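You operate a simulated robot arm through the tools that you are given. There is no shell and no other tool. Be economical: measure what you need, move in short steps, check, and stop when the job is done.

You are at the controls of a simulated robot arm. One attempt, no reset.

JOB
Put the white sleeve and the black collar from the taped area of the wooden table in the steel pan.

It is judged by the outcome, as a careful person would: the job done as asked, and still so three seconds after it is handed in. It fails if anything else is knocked over, pushed out of place, dropped, spilled or broken.

ROBOT AND FRAMES
A 7-joint arm with a two-finger parallel gripper, fixed in place. Base frame: the origin is at the foot of the arm, x ahead of it, y to its left, z up; the work surface is at about z = 0. Lengths are in cm, angles in degrees, forces in N, time in s.
With the tool pointing down near the work surface it reaches from about 22 to 58 cm from the base axis. Its first joint turns from -66.0 to 66.0 degrees. Payload 2.5 kg.
The TCP is the grasp point between the finger pads, 2.3 cm short of the fingertips. In the tool frame z runs along the fingers and y along their closing line. Largest opening 9.4 cm; finger width 3.8, thickness 1; the body of the gripper, 5.4 by 9.6 cm, starts 3.9 cm behind the TCP.
Orientation is that of the tool frame in the base frame, as a unit quaternion [w, x, y, z]. With the fingers straight down and closing along the base's y, the tool's x points along the base's -x, its y along +y and its z along -z.

CONTROLS
- The arm moves only by the tool step_arm. Its arguments are lists of equal length, an entry for each row: "rotation": the turn, a rotation vector about the base's x, y, z in degrees, a list of three; "linear": the shift along the base's x, y, z in cm, a list of three; "grip": the closure, from 0 (fully open) to 1 (shut). In form: {"rotation": [[ax, ay, az], ...], "linear": [[dx, dy, dz], ...], "grip": [grip, ...]}. A call has 1 to 12 rows; each row shifts and turns the commanded pose from where the row before left it. A row lasts 0.2 s, in which the tool goes at most 5 cm and 8.6 degrees; a call with a longer step from one row to the next is refused whole, and so is a gripper value outside its range. Where a pose cannot be reached the arm comes as near as it can. A force on the tool above 40 N (or 10 N above the force at the start of the call, whichever is more), or a blocked arm, ends the call early, and 0.2 s more pass. Each finger travels about 10.8 cm/s and halts on what it meets, pressing with about 29 N; the grip force reading is that of the motor and also rises with nothing between the fingers. The clock runs only during rows and for 0.2 s after the last one: add rows that do not move to give the fingers time. It gives the time, the measured TCP pose, the force on the tool (base axes), the opening and the grip force at its end, in the units of the frame above (readings bear some noise).
- Cameras (640 x 400 px; columns grow to the right, rows downward): "scene" is fixed at [10.81, -40.79, 53.18]; the picture's right is [0.90, -0.44, 0.00], its down [-0.30, -0.61, -0.73] and it looks along [0.33, 0.66, -0.68] (base axes); focal length 247 px, centre (320, 200). "wrist" rides on the gripper at [-3.9, 0, -4.4] in the tool frame; the picture's right is [0.00, -1.00, 0.00], its down [0.97, 0.00, -0.24] and it looks along [0.24, 0.00, 0.97] (tool axes); focal length 218 px, centre (320, 200).
- capture(camera): a new picture of that camera. No time passes.
- locate(camera, pixels): for up to 12 pixels [column, row] of the newest picture of that camera ("zoom" is the newest enlarged one), the place [x, y, z] in the base frame of the surface seen there, good to about 0.2 cm. No time passes.
- close_up(camera, box): a new picture of the part [left, top, right, bottom] of that camera's present view, enlarged. No time passes.
- hand_in(): hands the job in; it is judged then, once.

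Work in short steps. Measure before you move; look again where a grasp or a placing could have gone wrong, and mend it. You have 60 turns and 20 pictures in all, those below and enlarged ones among them. Open the gripper and draw the arm clear of the work before you hand the job in, unless the task says otherwise; then end with one line.

The tools are called after ">>>" by a JSON object that holds its "op" and its "data". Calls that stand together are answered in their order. step_arm: Moves the arm, as the interface text tells. Its arguments: {"type":"object","properties":{"rotation":{"type":"array","items":{"type":"array","items":{"type":"number"}}},"linear":{"type":"array","items":{"type":"array","items":{"type":"number"}}},"grip":{"type":"array","items":{"type":"number"}}},"required":["rotation","linear","grip"]} The other tools are called the same way: capture (camera) takes a picture; locate (camera, pixels) gives the place of the surface under pixels of a picture; close_up (camera, box) takes an enlarged picture of a part of a camera's view; hand_in () hands the job in.

At the start:

```text
time_s: 0.0
eef_pos: [45.27, -0.61, 32.27]
tool_rot: [0.0, 0.001, 1.0, 0.0]
wrist_force: [0.6, -0.2, 0.2]
grip_width: 9.42
grasp_force: 0.1
```

scene: 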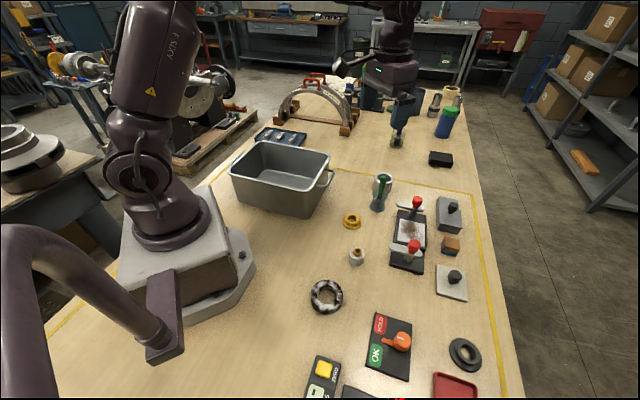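
wrist: 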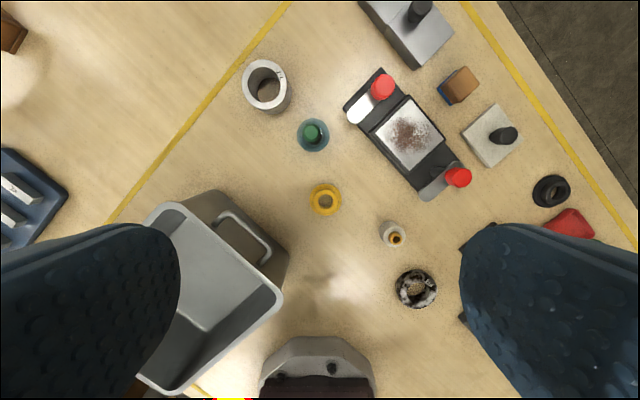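

The candidates are a pale tube at scene (383,185), a small white piece at (357,256), a mottled ring at (327,296) and a black ring at (465,354). I'll take enlarged views to tell them apart.

>>> {"op": "close_up", "data": {"camera": "scene", "box": [290, 160, 450, 260]}}

>>> {"op": "close_up", "data": {"camera": "scene", "box": [290, 240, 530, 400]}}

>>> {"op": "close_up", "data": {"camera": "wrist", "box": [230, 50, 470, 320]}}

```text
4.00 times, centred on (370, 210) of scene
```

zoom: 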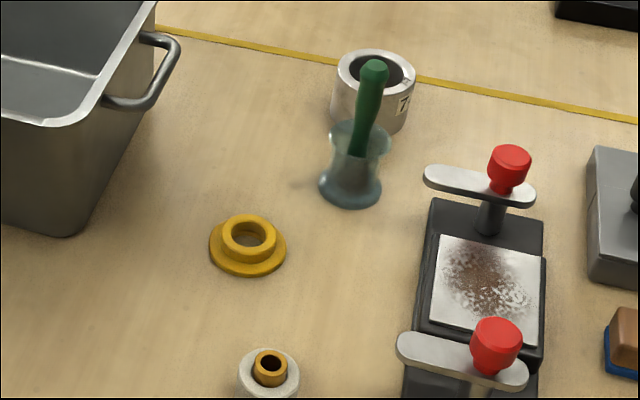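

```text
2.50 times, centred on (410, 320) of scene
```

zoom: 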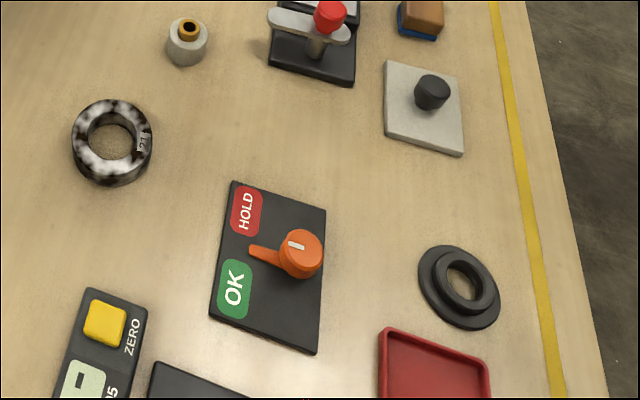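

```text
1.48 times, centred on (350, 185) of wrist
```

zoom: 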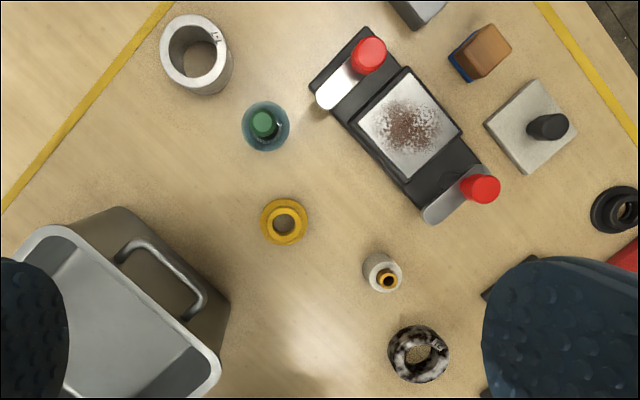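

The flanged black ring looks like the collar. For the sleeve I need a closer look at the tall tube marked 7, the small white piece with a brass core, and the mottled ring, along with their sizes.

>>> {"op": "close_up", "data": {"camera": "scene", "box": [335, 235, 379, 275]}}

>>> {"op": "close_up", "data": {"camera": "scene", "box": [300, 270, 356, 320]}}

>>> {"op": "close_up", "data": {"camera": "scene", "box": [360, 165, 410, 215]}}

>>> {"op": "locate", "data": {"camera": "wrist", "pixels": [[250, 78], [268, 66], [284, 82], [268, 90], [384, 230], [396, 239], [403, 228], [390, 224], [398, 287], [434, 292], [416, 285], [540, 190]]}}

>>> {"op": "locate", "data": {"camera": "scene", "pixels": [[383, 175], [374, 180], [392, 182], [357, 250], [349, 257], [465, 343], [449, 352], [481, 360], [465, 354], [457, 345], [476, 360], [370, 210]]}}

```text
10.00 times, centred on (357, 255) of scene
```

zoom: 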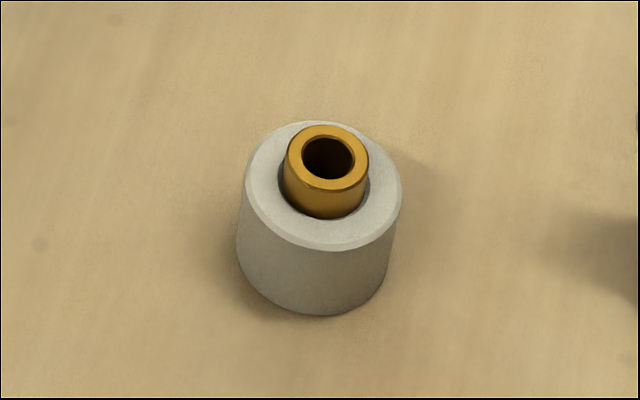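

```text
8.00 times, centred on (328, 295) of scene
```

zoom: 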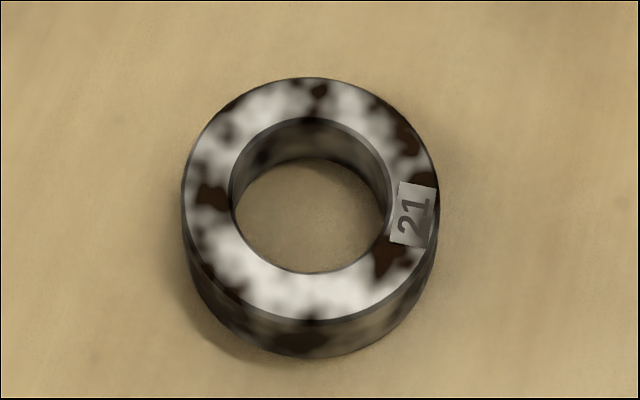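

```text
8.00 times, centred on (385, 190) of scene
```

zoom: 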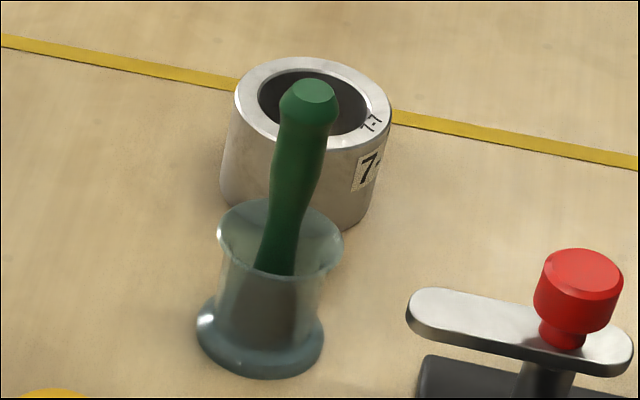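

```text
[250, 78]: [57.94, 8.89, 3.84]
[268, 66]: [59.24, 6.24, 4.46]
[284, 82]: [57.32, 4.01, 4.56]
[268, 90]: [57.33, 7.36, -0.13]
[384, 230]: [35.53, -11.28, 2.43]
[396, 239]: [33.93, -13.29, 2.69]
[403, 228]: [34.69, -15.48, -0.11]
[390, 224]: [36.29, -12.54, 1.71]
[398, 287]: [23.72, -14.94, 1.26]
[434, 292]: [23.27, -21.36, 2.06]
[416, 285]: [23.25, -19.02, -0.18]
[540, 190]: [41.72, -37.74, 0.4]
```

```text
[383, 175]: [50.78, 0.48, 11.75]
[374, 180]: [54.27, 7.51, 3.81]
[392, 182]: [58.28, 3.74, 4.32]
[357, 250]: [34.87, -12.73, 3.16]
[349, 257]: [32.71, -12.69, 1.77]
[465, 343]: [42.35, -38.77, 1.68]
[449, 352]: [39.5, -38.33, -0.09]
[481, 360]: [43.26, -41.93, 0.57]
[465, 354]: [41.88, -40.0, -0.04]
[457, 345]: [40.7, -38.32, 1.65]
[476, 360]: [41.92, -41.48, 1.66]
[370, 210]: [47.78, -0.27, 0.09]
```

The tube marked 7 and the ring marked 21 are bare or mottled metal. The matt white sleeve is the one at (357,256), with a separate-looking brass bush standing in its bore. The black flanged collar is at (465,354). Next I measure the rims, the neighbours and the pan.

>>> {"op": "locate", "data": {"camera": "scene", "pixels": [[350.3, 253.5], [364.2, 255], [357.5, 258.7], [356.5, 249], [357.5, 264], [352, 221], [352, 228], [390, 262], [422, 271], [398, 240], [412, 318], [374, 314]]}}

>>> {"op": "locate", "data": {"camera": "scene", "pixels": [[263, 142], [329, 153], [232, 170], [309, 192], [275, 165], [285, 180], [270, 185], [310, 160], [332, 178], [434, 374], [455, 372], [475, 376]]}}

>>> {"op": "close_up", "data": {"camera": "scene", "box": [433, 330, 497, 370]}}

```text
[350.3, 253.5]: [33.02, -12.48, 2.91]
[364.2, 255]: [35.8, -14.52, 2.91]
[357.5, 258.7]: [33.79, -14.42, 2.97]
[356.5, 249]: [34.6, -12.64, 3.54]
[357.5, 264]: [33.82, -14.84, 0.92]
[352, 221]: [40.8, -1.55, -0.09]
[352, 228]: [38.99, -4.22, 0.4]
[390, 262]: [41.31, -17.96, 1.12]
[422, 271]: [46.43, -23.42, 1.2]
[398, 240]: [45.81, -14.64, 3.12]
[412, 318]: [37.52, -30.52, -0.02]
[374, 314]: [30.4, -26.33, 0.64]
```

```text
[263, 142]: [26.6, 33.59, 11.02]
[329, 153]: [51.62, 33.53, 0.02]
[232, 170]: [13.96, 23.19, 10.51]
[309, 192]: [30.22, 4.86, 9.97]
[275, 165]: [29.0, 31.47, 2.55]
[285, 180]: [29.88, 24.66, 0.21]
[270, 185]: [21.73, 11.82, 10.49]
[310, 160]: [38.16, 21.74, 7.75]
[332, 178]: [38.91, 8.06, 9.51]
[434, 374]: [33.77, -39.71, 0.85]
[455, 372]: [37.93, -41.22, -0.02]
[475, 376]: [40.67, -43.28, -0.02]
```

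```text
10.00 times, centred on (465, 350) of scene
```

zoom: 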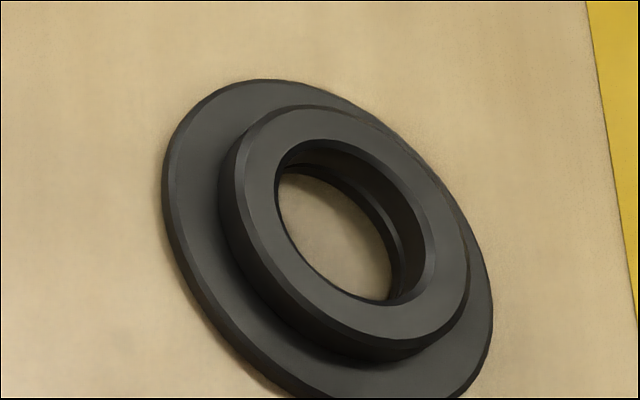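

The sleeve centre is about (34.5,-13.4) with its top at z 2.9. The pan centre is about (27.8,19.5), rim z about 10.5, long axis near -50°. I measure the collar in the zoom and move above the sleeve, yawed -50.4°.

>>> {"op": "locate", "data": {"camera": "zoom", "pixels": [[240, 165], [462, 280], [305, 110], [380, 345], [175, 170], [485, 320], [265, 88], [200, 150], [255, 200], [345, 220]]}}

>>> {"op": "step_arm", "data": {"rotation": [[0, 0, -8.4], [0, 0, -8.4], [0, 0, -8.4], [0, 0, -8.4], [0, 0, -8.4], [0, 0, -8.4], [0, 0, 0]], "linear": [[-1.78, -2.13, -3.38], [-1.78, -2.13, -3.38], [-1.78, -2.13, -3.38], [-1.78, -2.13, -3.38], [-1.78, -2.13, -3.38], [-1.78, -2.13, -3.38], [0, 0, 0]], "grip": [0, 0, 0, 0, 0, 0, 0]}}

>>> {"op": "capture", "data": {"camera": "wrist"}}

```text
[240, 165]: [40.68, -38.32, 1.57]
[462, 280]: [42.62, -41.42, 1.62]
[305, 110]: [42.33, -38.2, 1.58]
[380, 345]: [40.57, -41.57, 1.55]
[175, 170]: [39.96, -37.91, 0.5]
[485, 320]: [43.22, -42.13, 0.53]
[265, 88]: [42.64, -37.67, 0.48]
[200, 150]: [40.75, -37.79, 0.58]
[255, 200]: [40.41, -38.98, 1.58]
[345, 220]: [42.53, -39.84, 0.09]
```

```text
time_s: 1.6
eef_pos: [34.4, -13.59, 11.99]
tool_rot: [0.0, 0.427, 0.904, 0.0]
wrist_force: [0.4, 0.4, 0.3]
grip_width: 9.42
grasp_force: 0.1
```

```text
10 pictures are left
```

wrist: 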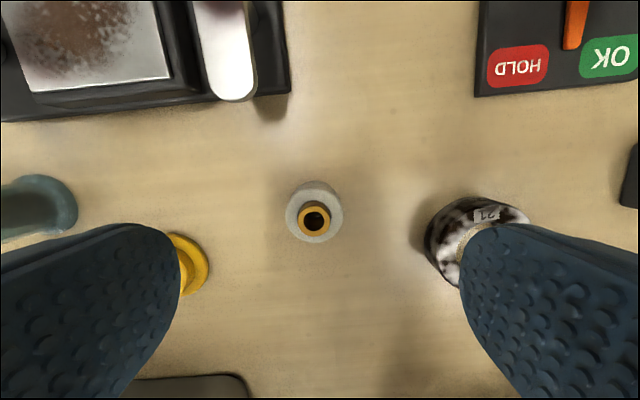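

The sleeve is in view at wrist (314,214), with the bush sitting in its bore. I measure the rim for the exact centre, and the neighbours near the finger paths.

>>> {"op": "locate", "data": {"camera": "wrist", "pixels": [[289, 217], [339, 217], [314, 194], [314, 239], [291, 208], [338, 209], [330, 217], [300, 217], [315, 220], [205, 260], [428, 240], [295, 236]]}}

>>> {"op": "close_up", "data": {"camera": "wrist", "box": [274, 174, 354, 254]}}

```text
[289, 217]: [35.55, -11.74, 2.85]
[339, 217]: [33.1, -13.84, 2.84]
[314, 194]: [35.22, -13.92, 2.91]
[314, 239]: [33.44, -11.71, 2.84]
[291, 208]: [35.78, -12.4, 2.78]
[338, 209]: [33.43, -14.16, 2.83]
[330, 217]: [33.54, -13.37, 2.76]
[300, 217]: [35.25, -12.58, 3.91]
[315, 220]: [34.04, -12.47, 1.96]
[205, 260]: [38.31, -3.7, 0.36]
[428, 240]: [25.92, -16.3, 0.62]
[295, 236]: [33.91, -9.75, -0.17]
```

```text
5.00 times, centred on (314, 214) of wrist
```

zoom: 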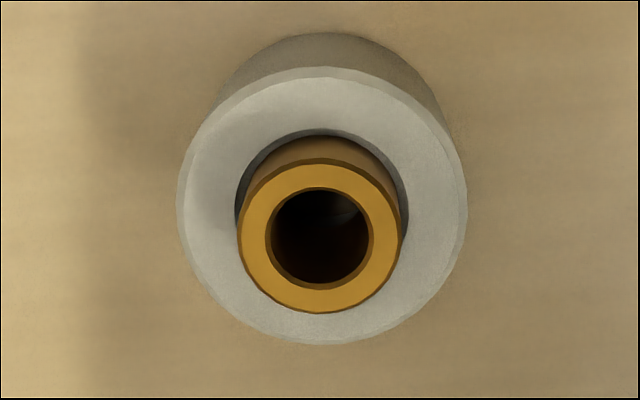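

The sleeve centre works out at about (34.35,-12.93). There is a clear gap around the bush, so it should stay standing if I lift straight up. I descend centred and pre-close to about 5 cm.

>>> {"op": "step_arm", "data": {"rotation": [[0, 0, 0], [0, 0, 0], [0, 0, 0], [0, 0, 0], [0, 0, 0], [0, 0, 0]], "linear": [[-0.05, 0.66, 0], [0, 0, -3.5], [0, 0, -3.5], [0, 0, -2.4], [0, 0, 0], [0, 0, 0]], "grip": [0.1, 0.2, 0.3, 0.4, 0.48, 0.48]}}

>>> {"op": "capture", "data": {"camera": "wrist"}}

```text
time_s: 3.0
eef_pos: [34.51, -12.86, 2.73]
tool_rot: [0.001, 0.426, 0.905, 0.0]
wrist_force: [0.0, -0.1, 0.1]
grip_width: 4.88
grasp_force: 0.1
```

```text
8 pictures are left
```

wrist: 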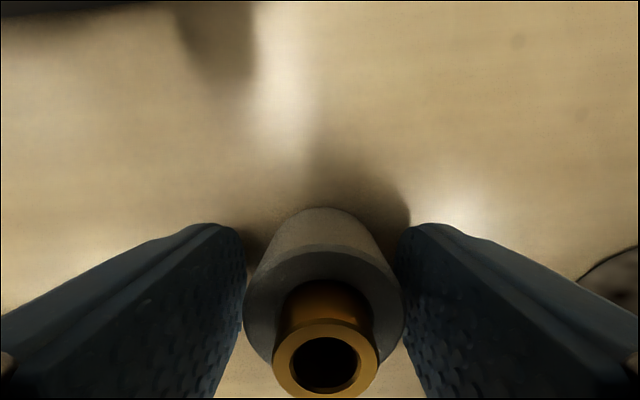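

The sleeve sits between the pads, about 0.1 cm to the right. I correct for that, close gently and lift a little, straight up.

>>> {"op": "step_arm", "data": {"rotation": [[0, 0, 0], [0, 0, 0], [0, 0, 0], [0, 0, 0], [0, 0, 0], [0, 0, 0], [0, 0, 0], [0, 0, 0]], "linear": [[-0.1, -0.07, -0.1], [0, 0, 0], [0, 0, 0], [0, 0, 0], [0, 0, 0], [0, 0, 0.4], [0, 0, 0.8], [0, 0, 0.8]], "grip": [0.5, 0.54, 0.58, 0.62, 0.7, 0.7, 0.7, 0.7]}}

>>> {"op": "capture", "data": {"camera": "wrist"}}

```text
time_s: 4.8
eef_pos: [34.39, -12.72, 4.53]
tool_rot: [0.0, 0.426, 0.905, 0.0]
wrist_force: [-0.4, -0.2, -2.5]
grip_width: 3.72
grasp_force: 29.4
```

```text
7 pictures are left
```

wrist: 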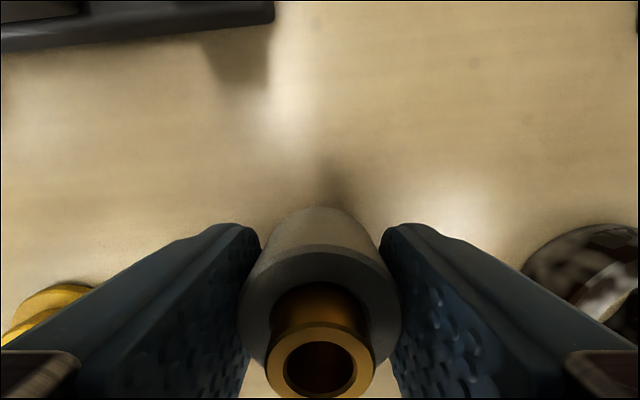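

The bush rose with the sleeve (wrist (320,365), same relative place), so the sleeve either has a floor or the bush is fixed in it. The bush wasn't asked for, so I set the sleeve back down and will try drawing the bush out from above.

>>> {"op": "step_arm", "data": {"rotation": [[0, 0, 0], [0, 0, 0], [0, 0, 0], [0, 0, 0], [0, 0, 0], [0, 0, 0], [0, 0, 0]], "linear": [[0, 0, -0.8], [0, 0, -0.8], [0, 0, -0.3], [0, 0, -0.1], [0, 0, 0], [0, 0, 0], [0, 0, 0]], "grip": [0.7, 0.7, 0.7, 0.7, 0.55, 0.48, 0.45]}}

>>> {"op": "step_arm", "data": {"rotation": [[0, 0, 0], [0, 0, 0], [0, 0, 0], [0, 0, 0]], "linear": [[0, 0, 2.0], [0, 0, 2.0], [0, 0, 1.5], [0, 0, 0]], "grip": [0.45, 0.45, 0.45, 0.45]}}

>>> {"op": "capture", "data": {"camera": "wrist"}}

```text
time_s: 6.4
eef_pos: [34.46, -12.99, 2.52]
tool_rot: [0.0, 0.426, 0.904, 0.0]
wrist_force: [-0.4, -1.0, 0.4]
grip_width: 5.18
grasp_force: 0.0
```

```text
time_s: 7.4
eef_pos: [34.29, -12.74, 8.03]
tool_rot: [0.0, 0.426, 0.905, 0.0]
wrist_force: [-0.1, -0.2, -0.1]
grip_width: 5.17
grasp_force: 0.1
```

```text
6 pictures are left
```

wrist: 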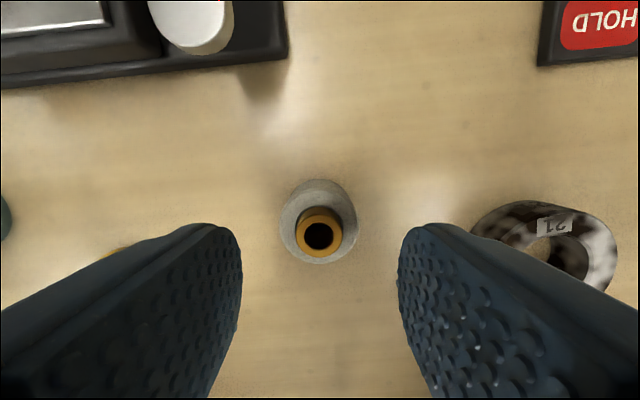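

The sleeve and bush are upright and centred at wrist (320,236). I lower the tips to just above the sleeve rim (TCP z about 5.45), grip the protruding bush and raise a little.

>>> {"op": "step_arm", "data": {"rotation": [[0, 0, 0], [0, 0, 0], [0, 0, 0], [0, 0, 0], [0, 0, 0], [0, 0, 0], [0, 0, 0], [0, 0, 0], [0, 0, 0], [0, 0, 0], [0, 0, 0], [0, 0, 0]], "linear": [[0.15, -0.18, -1.0], [0, 0, -1.0], [0, 0, -0.58], [0, 0, 0], [0, 0, 0], [0, 0, 0], [0, 0, 0], [0, 0, 0], [0, 0, 0.5], [0, 0, 1.0], [0, 0, 1.0], [0, 0, 1.0]], "grip": [0.5, 0.55, 0.6, 0.66, 0.7, 0.74, 0.78, 0.88, 0.88, 0.88, 0.88, 0.88]}}

>>> {"op": "capture", "data": {"camera": "wrist"}}

```text
time_s: 10.0
eef_pos: [34.5, -12.86, 8.89]
tool_rot: [0.0, 0.425, 0.905, 0.0]
wrist_force: [0.0, -0.7, -2.7]
grip_width: 1.91
grasp_force: 29.2
```

```text
5 pictures are left
```

wrist: 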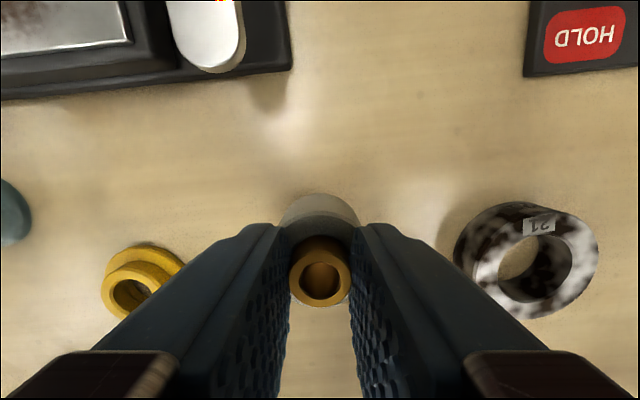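

The gripper came up with only the bush (opening 1.91). The sleeve still looks full-table-distance small below, so the bush is loose. I'll stand it on the open table near (29.5,-6), lowering in small steps and watching the force.

>>> {"op": "step_arm", "data": {"rotation": [[0, 0, 0], [0, 0, 0], [0, 0, 0], [0, 0, 0], [0, 0, 0], [0, 0, 0], [0, 0, 0], [0, 0, 0]], "linear": [[0, 0, 2.0], [-1.7, 2.3, 0], [-1.7, 2.3, 0], [-1.6, 2.3, 0], [0, 0, -2.0], [0, 0, -2.0], [0, 0, -0.8], [0, 0, 0]], "grip": [0.88, 0.88, 0.88, 0.88, 0.88, 0.88, 0.88, 0.88]}}

>>> {"op": "close_up", "data": {"camera": "scene", "box": [290, 190, 402, 280]}}

```text
time_s: 11.8
eef_pos: [29.49, -5.97, 6.1]
tool_rot: [0.0, 0.426, 0.905, 0.001]
wrist_force: [1.0, 0.1, -1.9]
grip_width: 1.84
grasp_force: 29.4
```

```text
4.44 times, centred on (346, 235) of scene
```

zoom: 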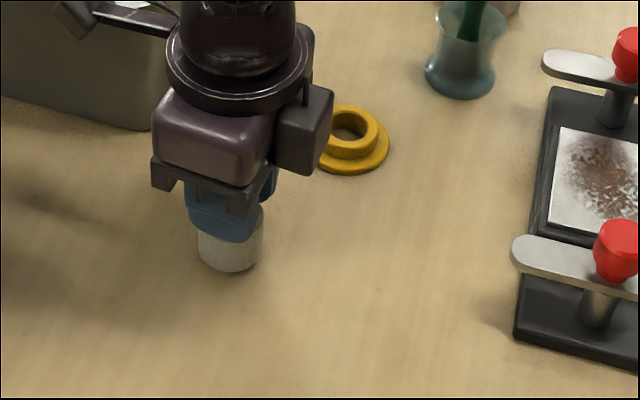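

The sleeve is hanging under the fingers in zoom (228,240), so it came with the bush. They have now moved as one piece both ways, so the bush is fixed in it. I'll take the whole part to the pan, rising well over the rim first.

>>> {"op": "step_arm", "data": {"rotation": [[0, 0, 0], [0, 0, 0], [0, 0, 0], [0, 0, 0], [0, 0, 0], [0, 0, 0], [0, 0, 0], [0, 0, 0], [0, 0, 0], [0, 0, 0], [0, 0, 0], [0, 0, 0]], "linear": [[0, 0, 3], [0, 0, 3.5], [0, 0, 3.5], [0, 0, 3.5], [-0.6, 3.6, 0], [-0.6, 3.7, 0], [-0.6, 3.7, 0], [-0.6, 3.7, 0], [-0.6, 3.7, 0], [-0.6, 3.7, 0], [-0.7, 3.6, 0], [-0.6, 3.6, 0]], "grip": [0.88, 0.88, 0.88, 0.88, 0.88, 0.88, 0.88, 0.88, 0.88, 0.88, 0.88, 0.88]}}

>>> {"op": "capture", "data": {"camera": "scene"}}

```text
time_s: 14.4
eef_pos: [24.82, 23.44, 19.55]
tool_rot: [0.0, 0.426, 0.905, 0.001]
wrist_force: [-0.1, -0.2, -1.9]
grip_width: 1.86
grasp_force: 29.1
```

```text
3 pictures are left
```

scene: 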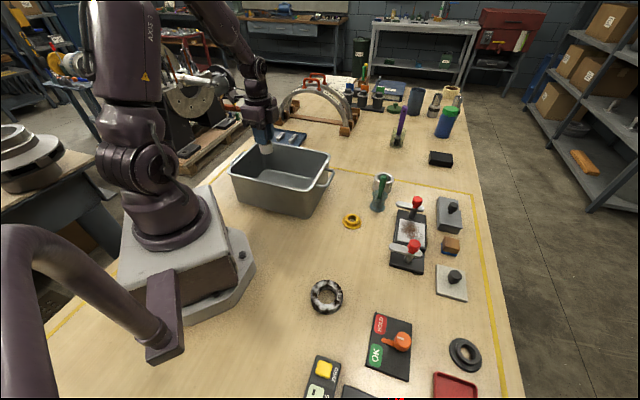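

The part hangs over the pan at (266,150) and nothing else has moved. I lower it inside to just above the floor.

>>> {"op": "step_arm", "data": {"rotation": [[0, 0, 0], [0, 0, 0], [0, 0, 0], [0, 0, 0], [0, 0, 0], [0, 0, 0]], "linear": [[0, 0, -3], [0, 0, -3], [0, 0, -3], [0, 0, -3], [0, 0, -1.1], [0, 0, 0]], "grip": [0.88, 0.88, 0.88, 0.88, 0.88, 0.88]}}

>>> {"op": "step_arm", "data": {"rotation": [[0, 0, 0], [0, 0, 0], [0, 0, 0]], "linear": [[0, 0, -0.15], [0, 0, -0.15], [0, 0, 0]], "grip": [0.88, 0.88, 0.88]}}

```text
time_s: 15.8
eef_pos: [24.72, 23.2, 6.45]
tool_rot: [0.001, 0.427, 0.904, 0.0]
wrist_force: [-0.4, 1.1, -1.9]
grip_width: 1.88
grasp_force: 28.8
```

```text
time_s: 16.6
eef_pos: [24.86, 23.3, 6.26]
tool_rot: [-0.001, 0.426, 0.905, 0.0]
wrist_force: [-0.2, -0.6, -2.7]
grip_width: 1.85
grasp_force: 29.3
```

No contact yet, so I keep lowering in small steps.

>>> {"op": "step_arm", "data": {"rotation": [[0, 0, 0], [0, 0, 0], [0, 0, 0]], "linear": [[0, 0, -0.15], [0, 0, -0.15], [0, 0, 0]], "grip": [0.88, 0.88, 0.88]}}

>>> {"op": "step_arm", "data": {"rotation": [[0, 0, 0], [0, 0, 0]], "linear": [[0, 0, -0.15], [0, 0, 0]], "grip": [0.88, 0.88]}}

```text
time_s: 17.4
eef_pos: [24.73, 23.35, 5.9]
tool_rot: [0.0, 0.426, 0.905, -0.001]
wrist_force: [0.5, 0.8, -2.5]
grip_width: 1.86
grasp_force: 28.8
```

```text
time_s: 18.0
eef_pos: [24.68, 23.27, 5.74]
tool_rot: [0.001, 0.425, 0.905, 0.001]
wrist_force: [0.8, 1.0, 5.4]
grip_width: 1.87
grasp_force: 29.2
```

Contact: the force is +5.4 N upward. I release, rise straight up and look.

>>> {"op": "step_arm", "data": {"rotation": [[0, 0, 0], [0, 0, 0], [0, 0, 0], [0, 0, 0], [0, 0, 0], [0, 0, 0], [0, 0, 0], [0, 0, 0]], "linear": [[0, 0, 0], [0, 0, 0], [0, 0, 1], [0, 0, 3], [0, 0, 3.5], [0, 0, 3.5], [0, 0, 3.5], [0, 0, 0]], "grip": [0.75, 0.6, 0.6, 0.6, 0.6, 0.6, 0.6, 0.6]}}

>>> {"op": "capture", "data": {"camera": "wrist"}}

```text
time_s: 19.8
eef_pos: [24.62, 23.29, 20.36]
tool_rot: [0.0, 0.426, 0.905, -0.001]
wrist_force: [0.5, -0.1, -0.7]
grip_width: 3.79
grasp_force: 0.1
```

```text
2 pictures are left
```

wrist: 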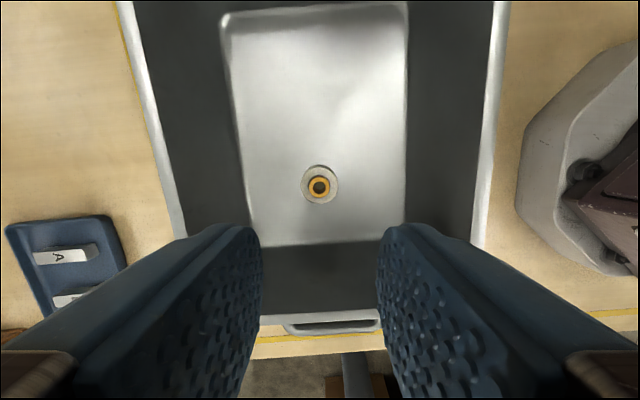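

The sleeve stands upright on the pan floor at wrist (319,185), with plenty of room beside it. I travel high across to above the collar at about (41.6,-39.9).

>>> {"op": "step_arm", "data": {"rotation": [[0, 0, 0], [0, 0, 0], [0, 0, 0], [0, 0, 0], [0, 0, 0], [0, 0, 0], [0, 0, 0], [0, 0, 0], [0, 0, 0], [0, 0, 0]], "linear": [[1.06, -3.95, 0], [1.06, -3.95, 0], [1.06, -3.95, 0], [1.06, -3.95, 0], [1.06, -3.95, 0], [1.06, -3.95, 0], [1.06, -3.95, 0], [1.06, -3.95, 0], [1.06, -3.95, 0], [1.06, -3.95, 0]], "grip": [0.4, 0.4, 0.4, 0.4, 0.4, 0.4, 0.4, 0.4, 0.4, 0.4]}}

>>> {"op": "step_arm", "data": {"rotation": [[0, 0, 0], [0, 0, 0], [0, 0, 0], [0, 0, 0], [0, 0, 0], [0, 0, 0], [0, 0, 0], [0, 0, 0], [0, 0, 0]], "linear": [[1.06, -3.95, 0], [1.06, -3.95, 0], [1.06, -3.95, 0], [1.06, -3.95, 0], [1.06, -3.95, 0], [1.06, -3.95, 0], [0, 0, -4], [0, 0, -4.3], [0, 0, 0]], "grip": [0.4, 0.4, 0.4, 0.4, 0.4, 0.4, 0.4, 0.4, 0.4]}}

>>> {"op": "capture", "data": {"camera": "wrist"}}

```text
time_s: 22.0
eef_pos: [35.29, -16.42, 19.94]
tool_rot: [0.0, 0.425, 0.905, 0.0]
wrist_force: [0.3, 0.4, 0.3]
grip_width: 5.64
grasp_force: 0.0
```

```text
time_s: 24.0
eef_pos: [41.54, -40.08, 12.06]
tool_rot: [0.0, 0.426, 0.905, 0.0]
wrist_force: [0.1, -0.3, 0.0]
grip_width: 5.69
grasp_force: 0.0
```

```text
1 pictures are left
```

wrist: 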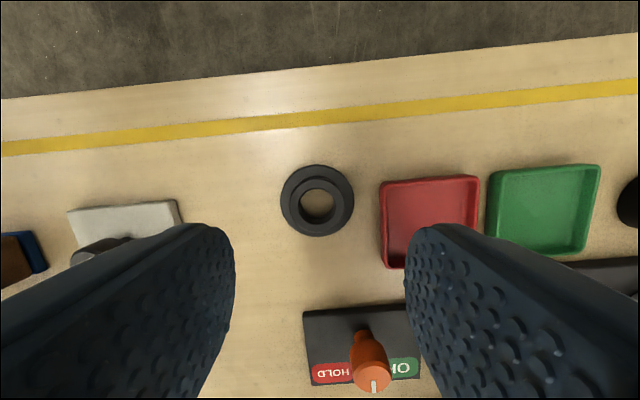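

The collar is at wrist (317,201) and clear of the red tray by about 27 px. I measure the hub, the flange and the tray edge.

>>> {"op": "locate", "data": {"camera": "wrist", "pixels": [[295, 199], [338, 199], [317, 179], [317, 220], [283, 202], [351, 202], [317, 166], [317, 234], [381, 205], [384, 240], [318, 199]]}}

```text
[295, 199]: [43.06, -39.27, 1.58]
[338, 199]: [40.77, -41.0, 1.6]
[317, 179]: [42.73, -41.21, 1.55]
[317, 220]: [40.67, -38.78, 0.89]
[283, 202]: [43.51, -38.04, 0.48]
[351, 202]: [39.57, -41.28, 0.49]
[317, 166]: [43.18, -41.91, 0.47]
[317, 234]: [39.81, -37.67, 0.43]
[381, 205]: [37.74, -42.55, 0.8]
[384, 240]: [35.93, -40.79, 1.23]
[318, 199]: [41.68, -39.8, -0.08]
```

The collar centre is about (41.53,-39.78), with the flange top at z 0.5 and the hub top at 1.6. I lower with a 5 cm opening so the tips stop at about z 0.7 around the hub, still clear of the tray.

>>> {"op": "step_arm", "data": {"rotation": [[0, 0, 0], [0, 0, 0], [0, 0, 0], [0, 0, 0], [0, 0, 0]], "linear": [[-0.06, 0.24, -2], [0, 0, -3], [0, 0, -2.5], [0, 0, -1.45], [0, 0, 0]], "grip": [0.46, 0.46, 0.46, 0.46, 0.46]}}

```text
time_s: 25.2
eef_pos: [41.51, -39.65, 2.94]
tool_rot: [0.0, 0.426, 0.905, -0.001]
wrist_force: [0.1, 0.7, -0.3]
grip_width: 5.09
grasp_force: 0.1
```

The pose was reached with no contact. I close slowly on the hub and lift slightly.

>>> {"op": "step_arm", "data": {"rotation": [[0, 0, 0], [0, 0, 0], [0, 0, 0], [0, 0, 0], [0, 0, 0], [0, 0, 0], [0, 0, 0], [0, 0, 0], [0, 0, 0]], "linear": [[0, 0, 0], [0, 0, 0], [0, 0, 0], [0, 0, 0], [0, 0, 0], [0, 0, 0.5], [0, 0, 1], [0, 0, 1.5], [0, 0, 0]], "grip": [0.5, 0.55, 0.6, 0.65, 0.72, 0.72, 0.72, 0.72, 0.72]}}

```text
time_s: 27.2
eef_pos: [41.55, -39.75, 5.97]
tool_rot: [0.001, 0.426, 0.905, 0.001]
wrist_force: [-0.1, 0.5, -0.9]
grip_width: 3.85
grasp_force: 28.7
```

The collar is held (opening 3.85, about 1 N of load). I lift high and carry it to over the pan near (29.8,17).

>>> {"op": "step_arm", "data": {"rotation": [[0, 0, 0], [0, 0, 0], [0, 0, 0], [0, 0, 0], [0, 0, 0], [0, 0, 0], [0, 0, 0], [0, 0, 0], [0, 0, 0], [0, 0, 0], [0, 0, 0], [0, 0, 0]], "linear": [[0, 0, 3.5], [0, 0, 3.5], [0, 0, 3.5], [0, 0, 3], [-0.84, 4.05, 0], [-0.84, 4.05, 0], [-0.84, 4.05, 0], [-0.84, 4.05, 0], [-0.84, 4.05, 0], [-0.84, 4.05, 0], [-0.84, 4.05, 0], [-0.84, 4.05, 0]], "grip": [0.72, 0.72, 0.72, 0.72, 0.72, 0.72, 0.72, 0.72, 0.72, 0.72, 0.72, 0.72]}}

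>>> {"op": "step_arm", "data": {"rotation": [[0, 0, 0], [0, 0, 0], [0, 0, 0], [0, 0, 0], [0, 0, 0], [0, 0, 0], [0, 0, 0]], "linear": [[-0.84, 4.05, 0], [-0.84, 4.05, 0], [-0.84, 4.05, 0], [-0.84, 4.05, 0], [-0.84, 4.05, 0], [-0.84, 4.05, 0], [0, 0, 0]], "grip": [0.72, 0.72, 0.72, 0.72, 0.72, 0.72, 0.72]}}

```text
time_s: 29.8
eef_pos: [34.85, -7.34, 19.72]
tool_rot: [0.0, 0.427, 0.904, 0.0]
wrist_force: [-0.1, 0.4, 0.0]
grip_width: 3.85
grasp_force: 29.2
```

```text
time_s: 31.4
eef_pos: [29.84, 17.18, 19.55]
tool_rot: [0.0, 0.426, 0.905, 0.0]
wrist_force: [0.1, 0.6, -0.5]
grip_width: 3.86
grasp_force: 28.7
```

The collar is over the pan and still held (opening 3.86). I lower to just above the floor contact height, TCP about 3.3.

>>> {"op": "step_arm", "data": {"rotation": [[0, 0, 0], [0, 0, 0], [0, 0, 0], [0, 0, 0], [0, 0, 0], [0, 0, 0], [0, 0, 0]], "linear": [[0, 0, -3], [0, 0, -3], [0, 0, -3], [0, 0, -3], [0, 0, -3], [0, 0, -0.9], [0, 0, 0]], "grip": [0.72, 0.72, 0.72, 0.72, 0.72, 0.72, 0.72]}}

>>> {"op": "step_arm", "data": {"rotation": [[0, 0, 0], [0, 0, 0]], "linear": [[0, 0, -0.15], [0, 0, 0]], "grip": [0.72, 0.72]}}

>>> {"op": "step_arm", "data": {"rotation": [[0, 0, 0], [0, 0, 0]], "linear": [[0, 0, -0.12], [0, 0, 0]], "grip": [0.72, 0.72]}}

```text
time_s: 33.0
eef_pos: [29.77, 17.12, 3.6]
tool_rot: [0.0, 0.426, 0.905, 0.0]
wrist_force: [0.4, -0.6, -1.0]
grip_width: 3.84
grasp_force: 28.8
```

```text
time_s: 33.6
eef_pos: [29.74, 17.05, 3.27]
tool_rot: [0.0, 0.426, 0.905, 0.0]
wrist_force: [-0.2, 0.1, -0.3]
grip_width: 3.86
grasp_force: 29.4
```

```text
time_s: 34.2
eef_pos: [29.82, 16.99, 3.41]
tool_rot: [0.0, 0.426, 0.905, 0.0]
wrist_force: [-5.9, -0.7, 17.0]
grip_width: 3.81
grasp_force: 28.9
```

The force of 17 N shows it is on the floor. I release, rise clear of the pan and draw away.

>>> {"op": "step_arm", "data": {"rotation": [[0, 0, 0], [0, 0, 0], [0, 0, 0], [0, 0, 0], [0, 0, 0], [0, 0, 0], [0, 0, 0], [0, 0, 0], [0, 0, 0], [0, 0, 0]], "linear": [[0, 0, 0.08], [0, 0, 0], [0, 0, 0.5], [0, 0, 2], [0, 0, 3.5], [0, 0, 4], [0, 0, 4], [0, 0, 4], [0, 0, 4], [0, 0, 0]], "grip": [0.6, 0.45, 0.45, 0.45, 0.45, 0.45, 0.45, 0.45, 0.45, 0.45]}}

>>> {"op": "step_arm", "data": {"rotation": [[0, 0, 0], [0, 0, 0], [0, 0, 0], [0, 0, 0], [0, 0, 0]], "linear": [[1.5, -4, 0], [1.5, -4, 0], [1.5, -4, 0], [1.5, -4, 0], [0, 0, 0]], "grip": [0.3, 0.2, 0.1, 0, 0]}}

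>>> {"op": "capture", "data": {"camera": "scene"}}

```text
time_s: 36.4
eef_pos: [29.67, 16.94, 25.55]
tool_rot: [0.0, 0.425, 0.905, 0.0]
wrist_force: [0.9, -0.1, 0.9]
grip_width: 5.15
grasp_force: 0.0
```

```text
time_s: 37.6
eef_pos: [35.71, 0.99, 25.25]
tool_rot: [0.0, 0.426, 0.905, 0.0]
wrist_force: [0.0, -0.2, -0.4]
grip_width: 9.42
grasp_force: 0.0
```

```text
0 pictures are left
```

scene: 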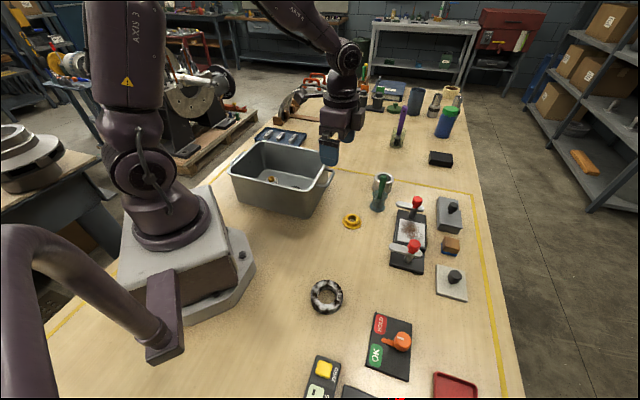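

The sleeve shows in the pan at (270,178). The collar is gone from the table and was released on the pan floor, where the near wall hides it. Everything else is where it was and the arm is clear, so I hand in.

>>> {"op": "hand_in", "data": {}}

```text
The job is handed in.
```

I put the white sleeve and the black collar in the steel pan and handed the job in; the sleeve's brass bush would not lift out separately, so it went in too, and the collar, hidden by the pan wall, is confirmed only by the contact force when I set it down.
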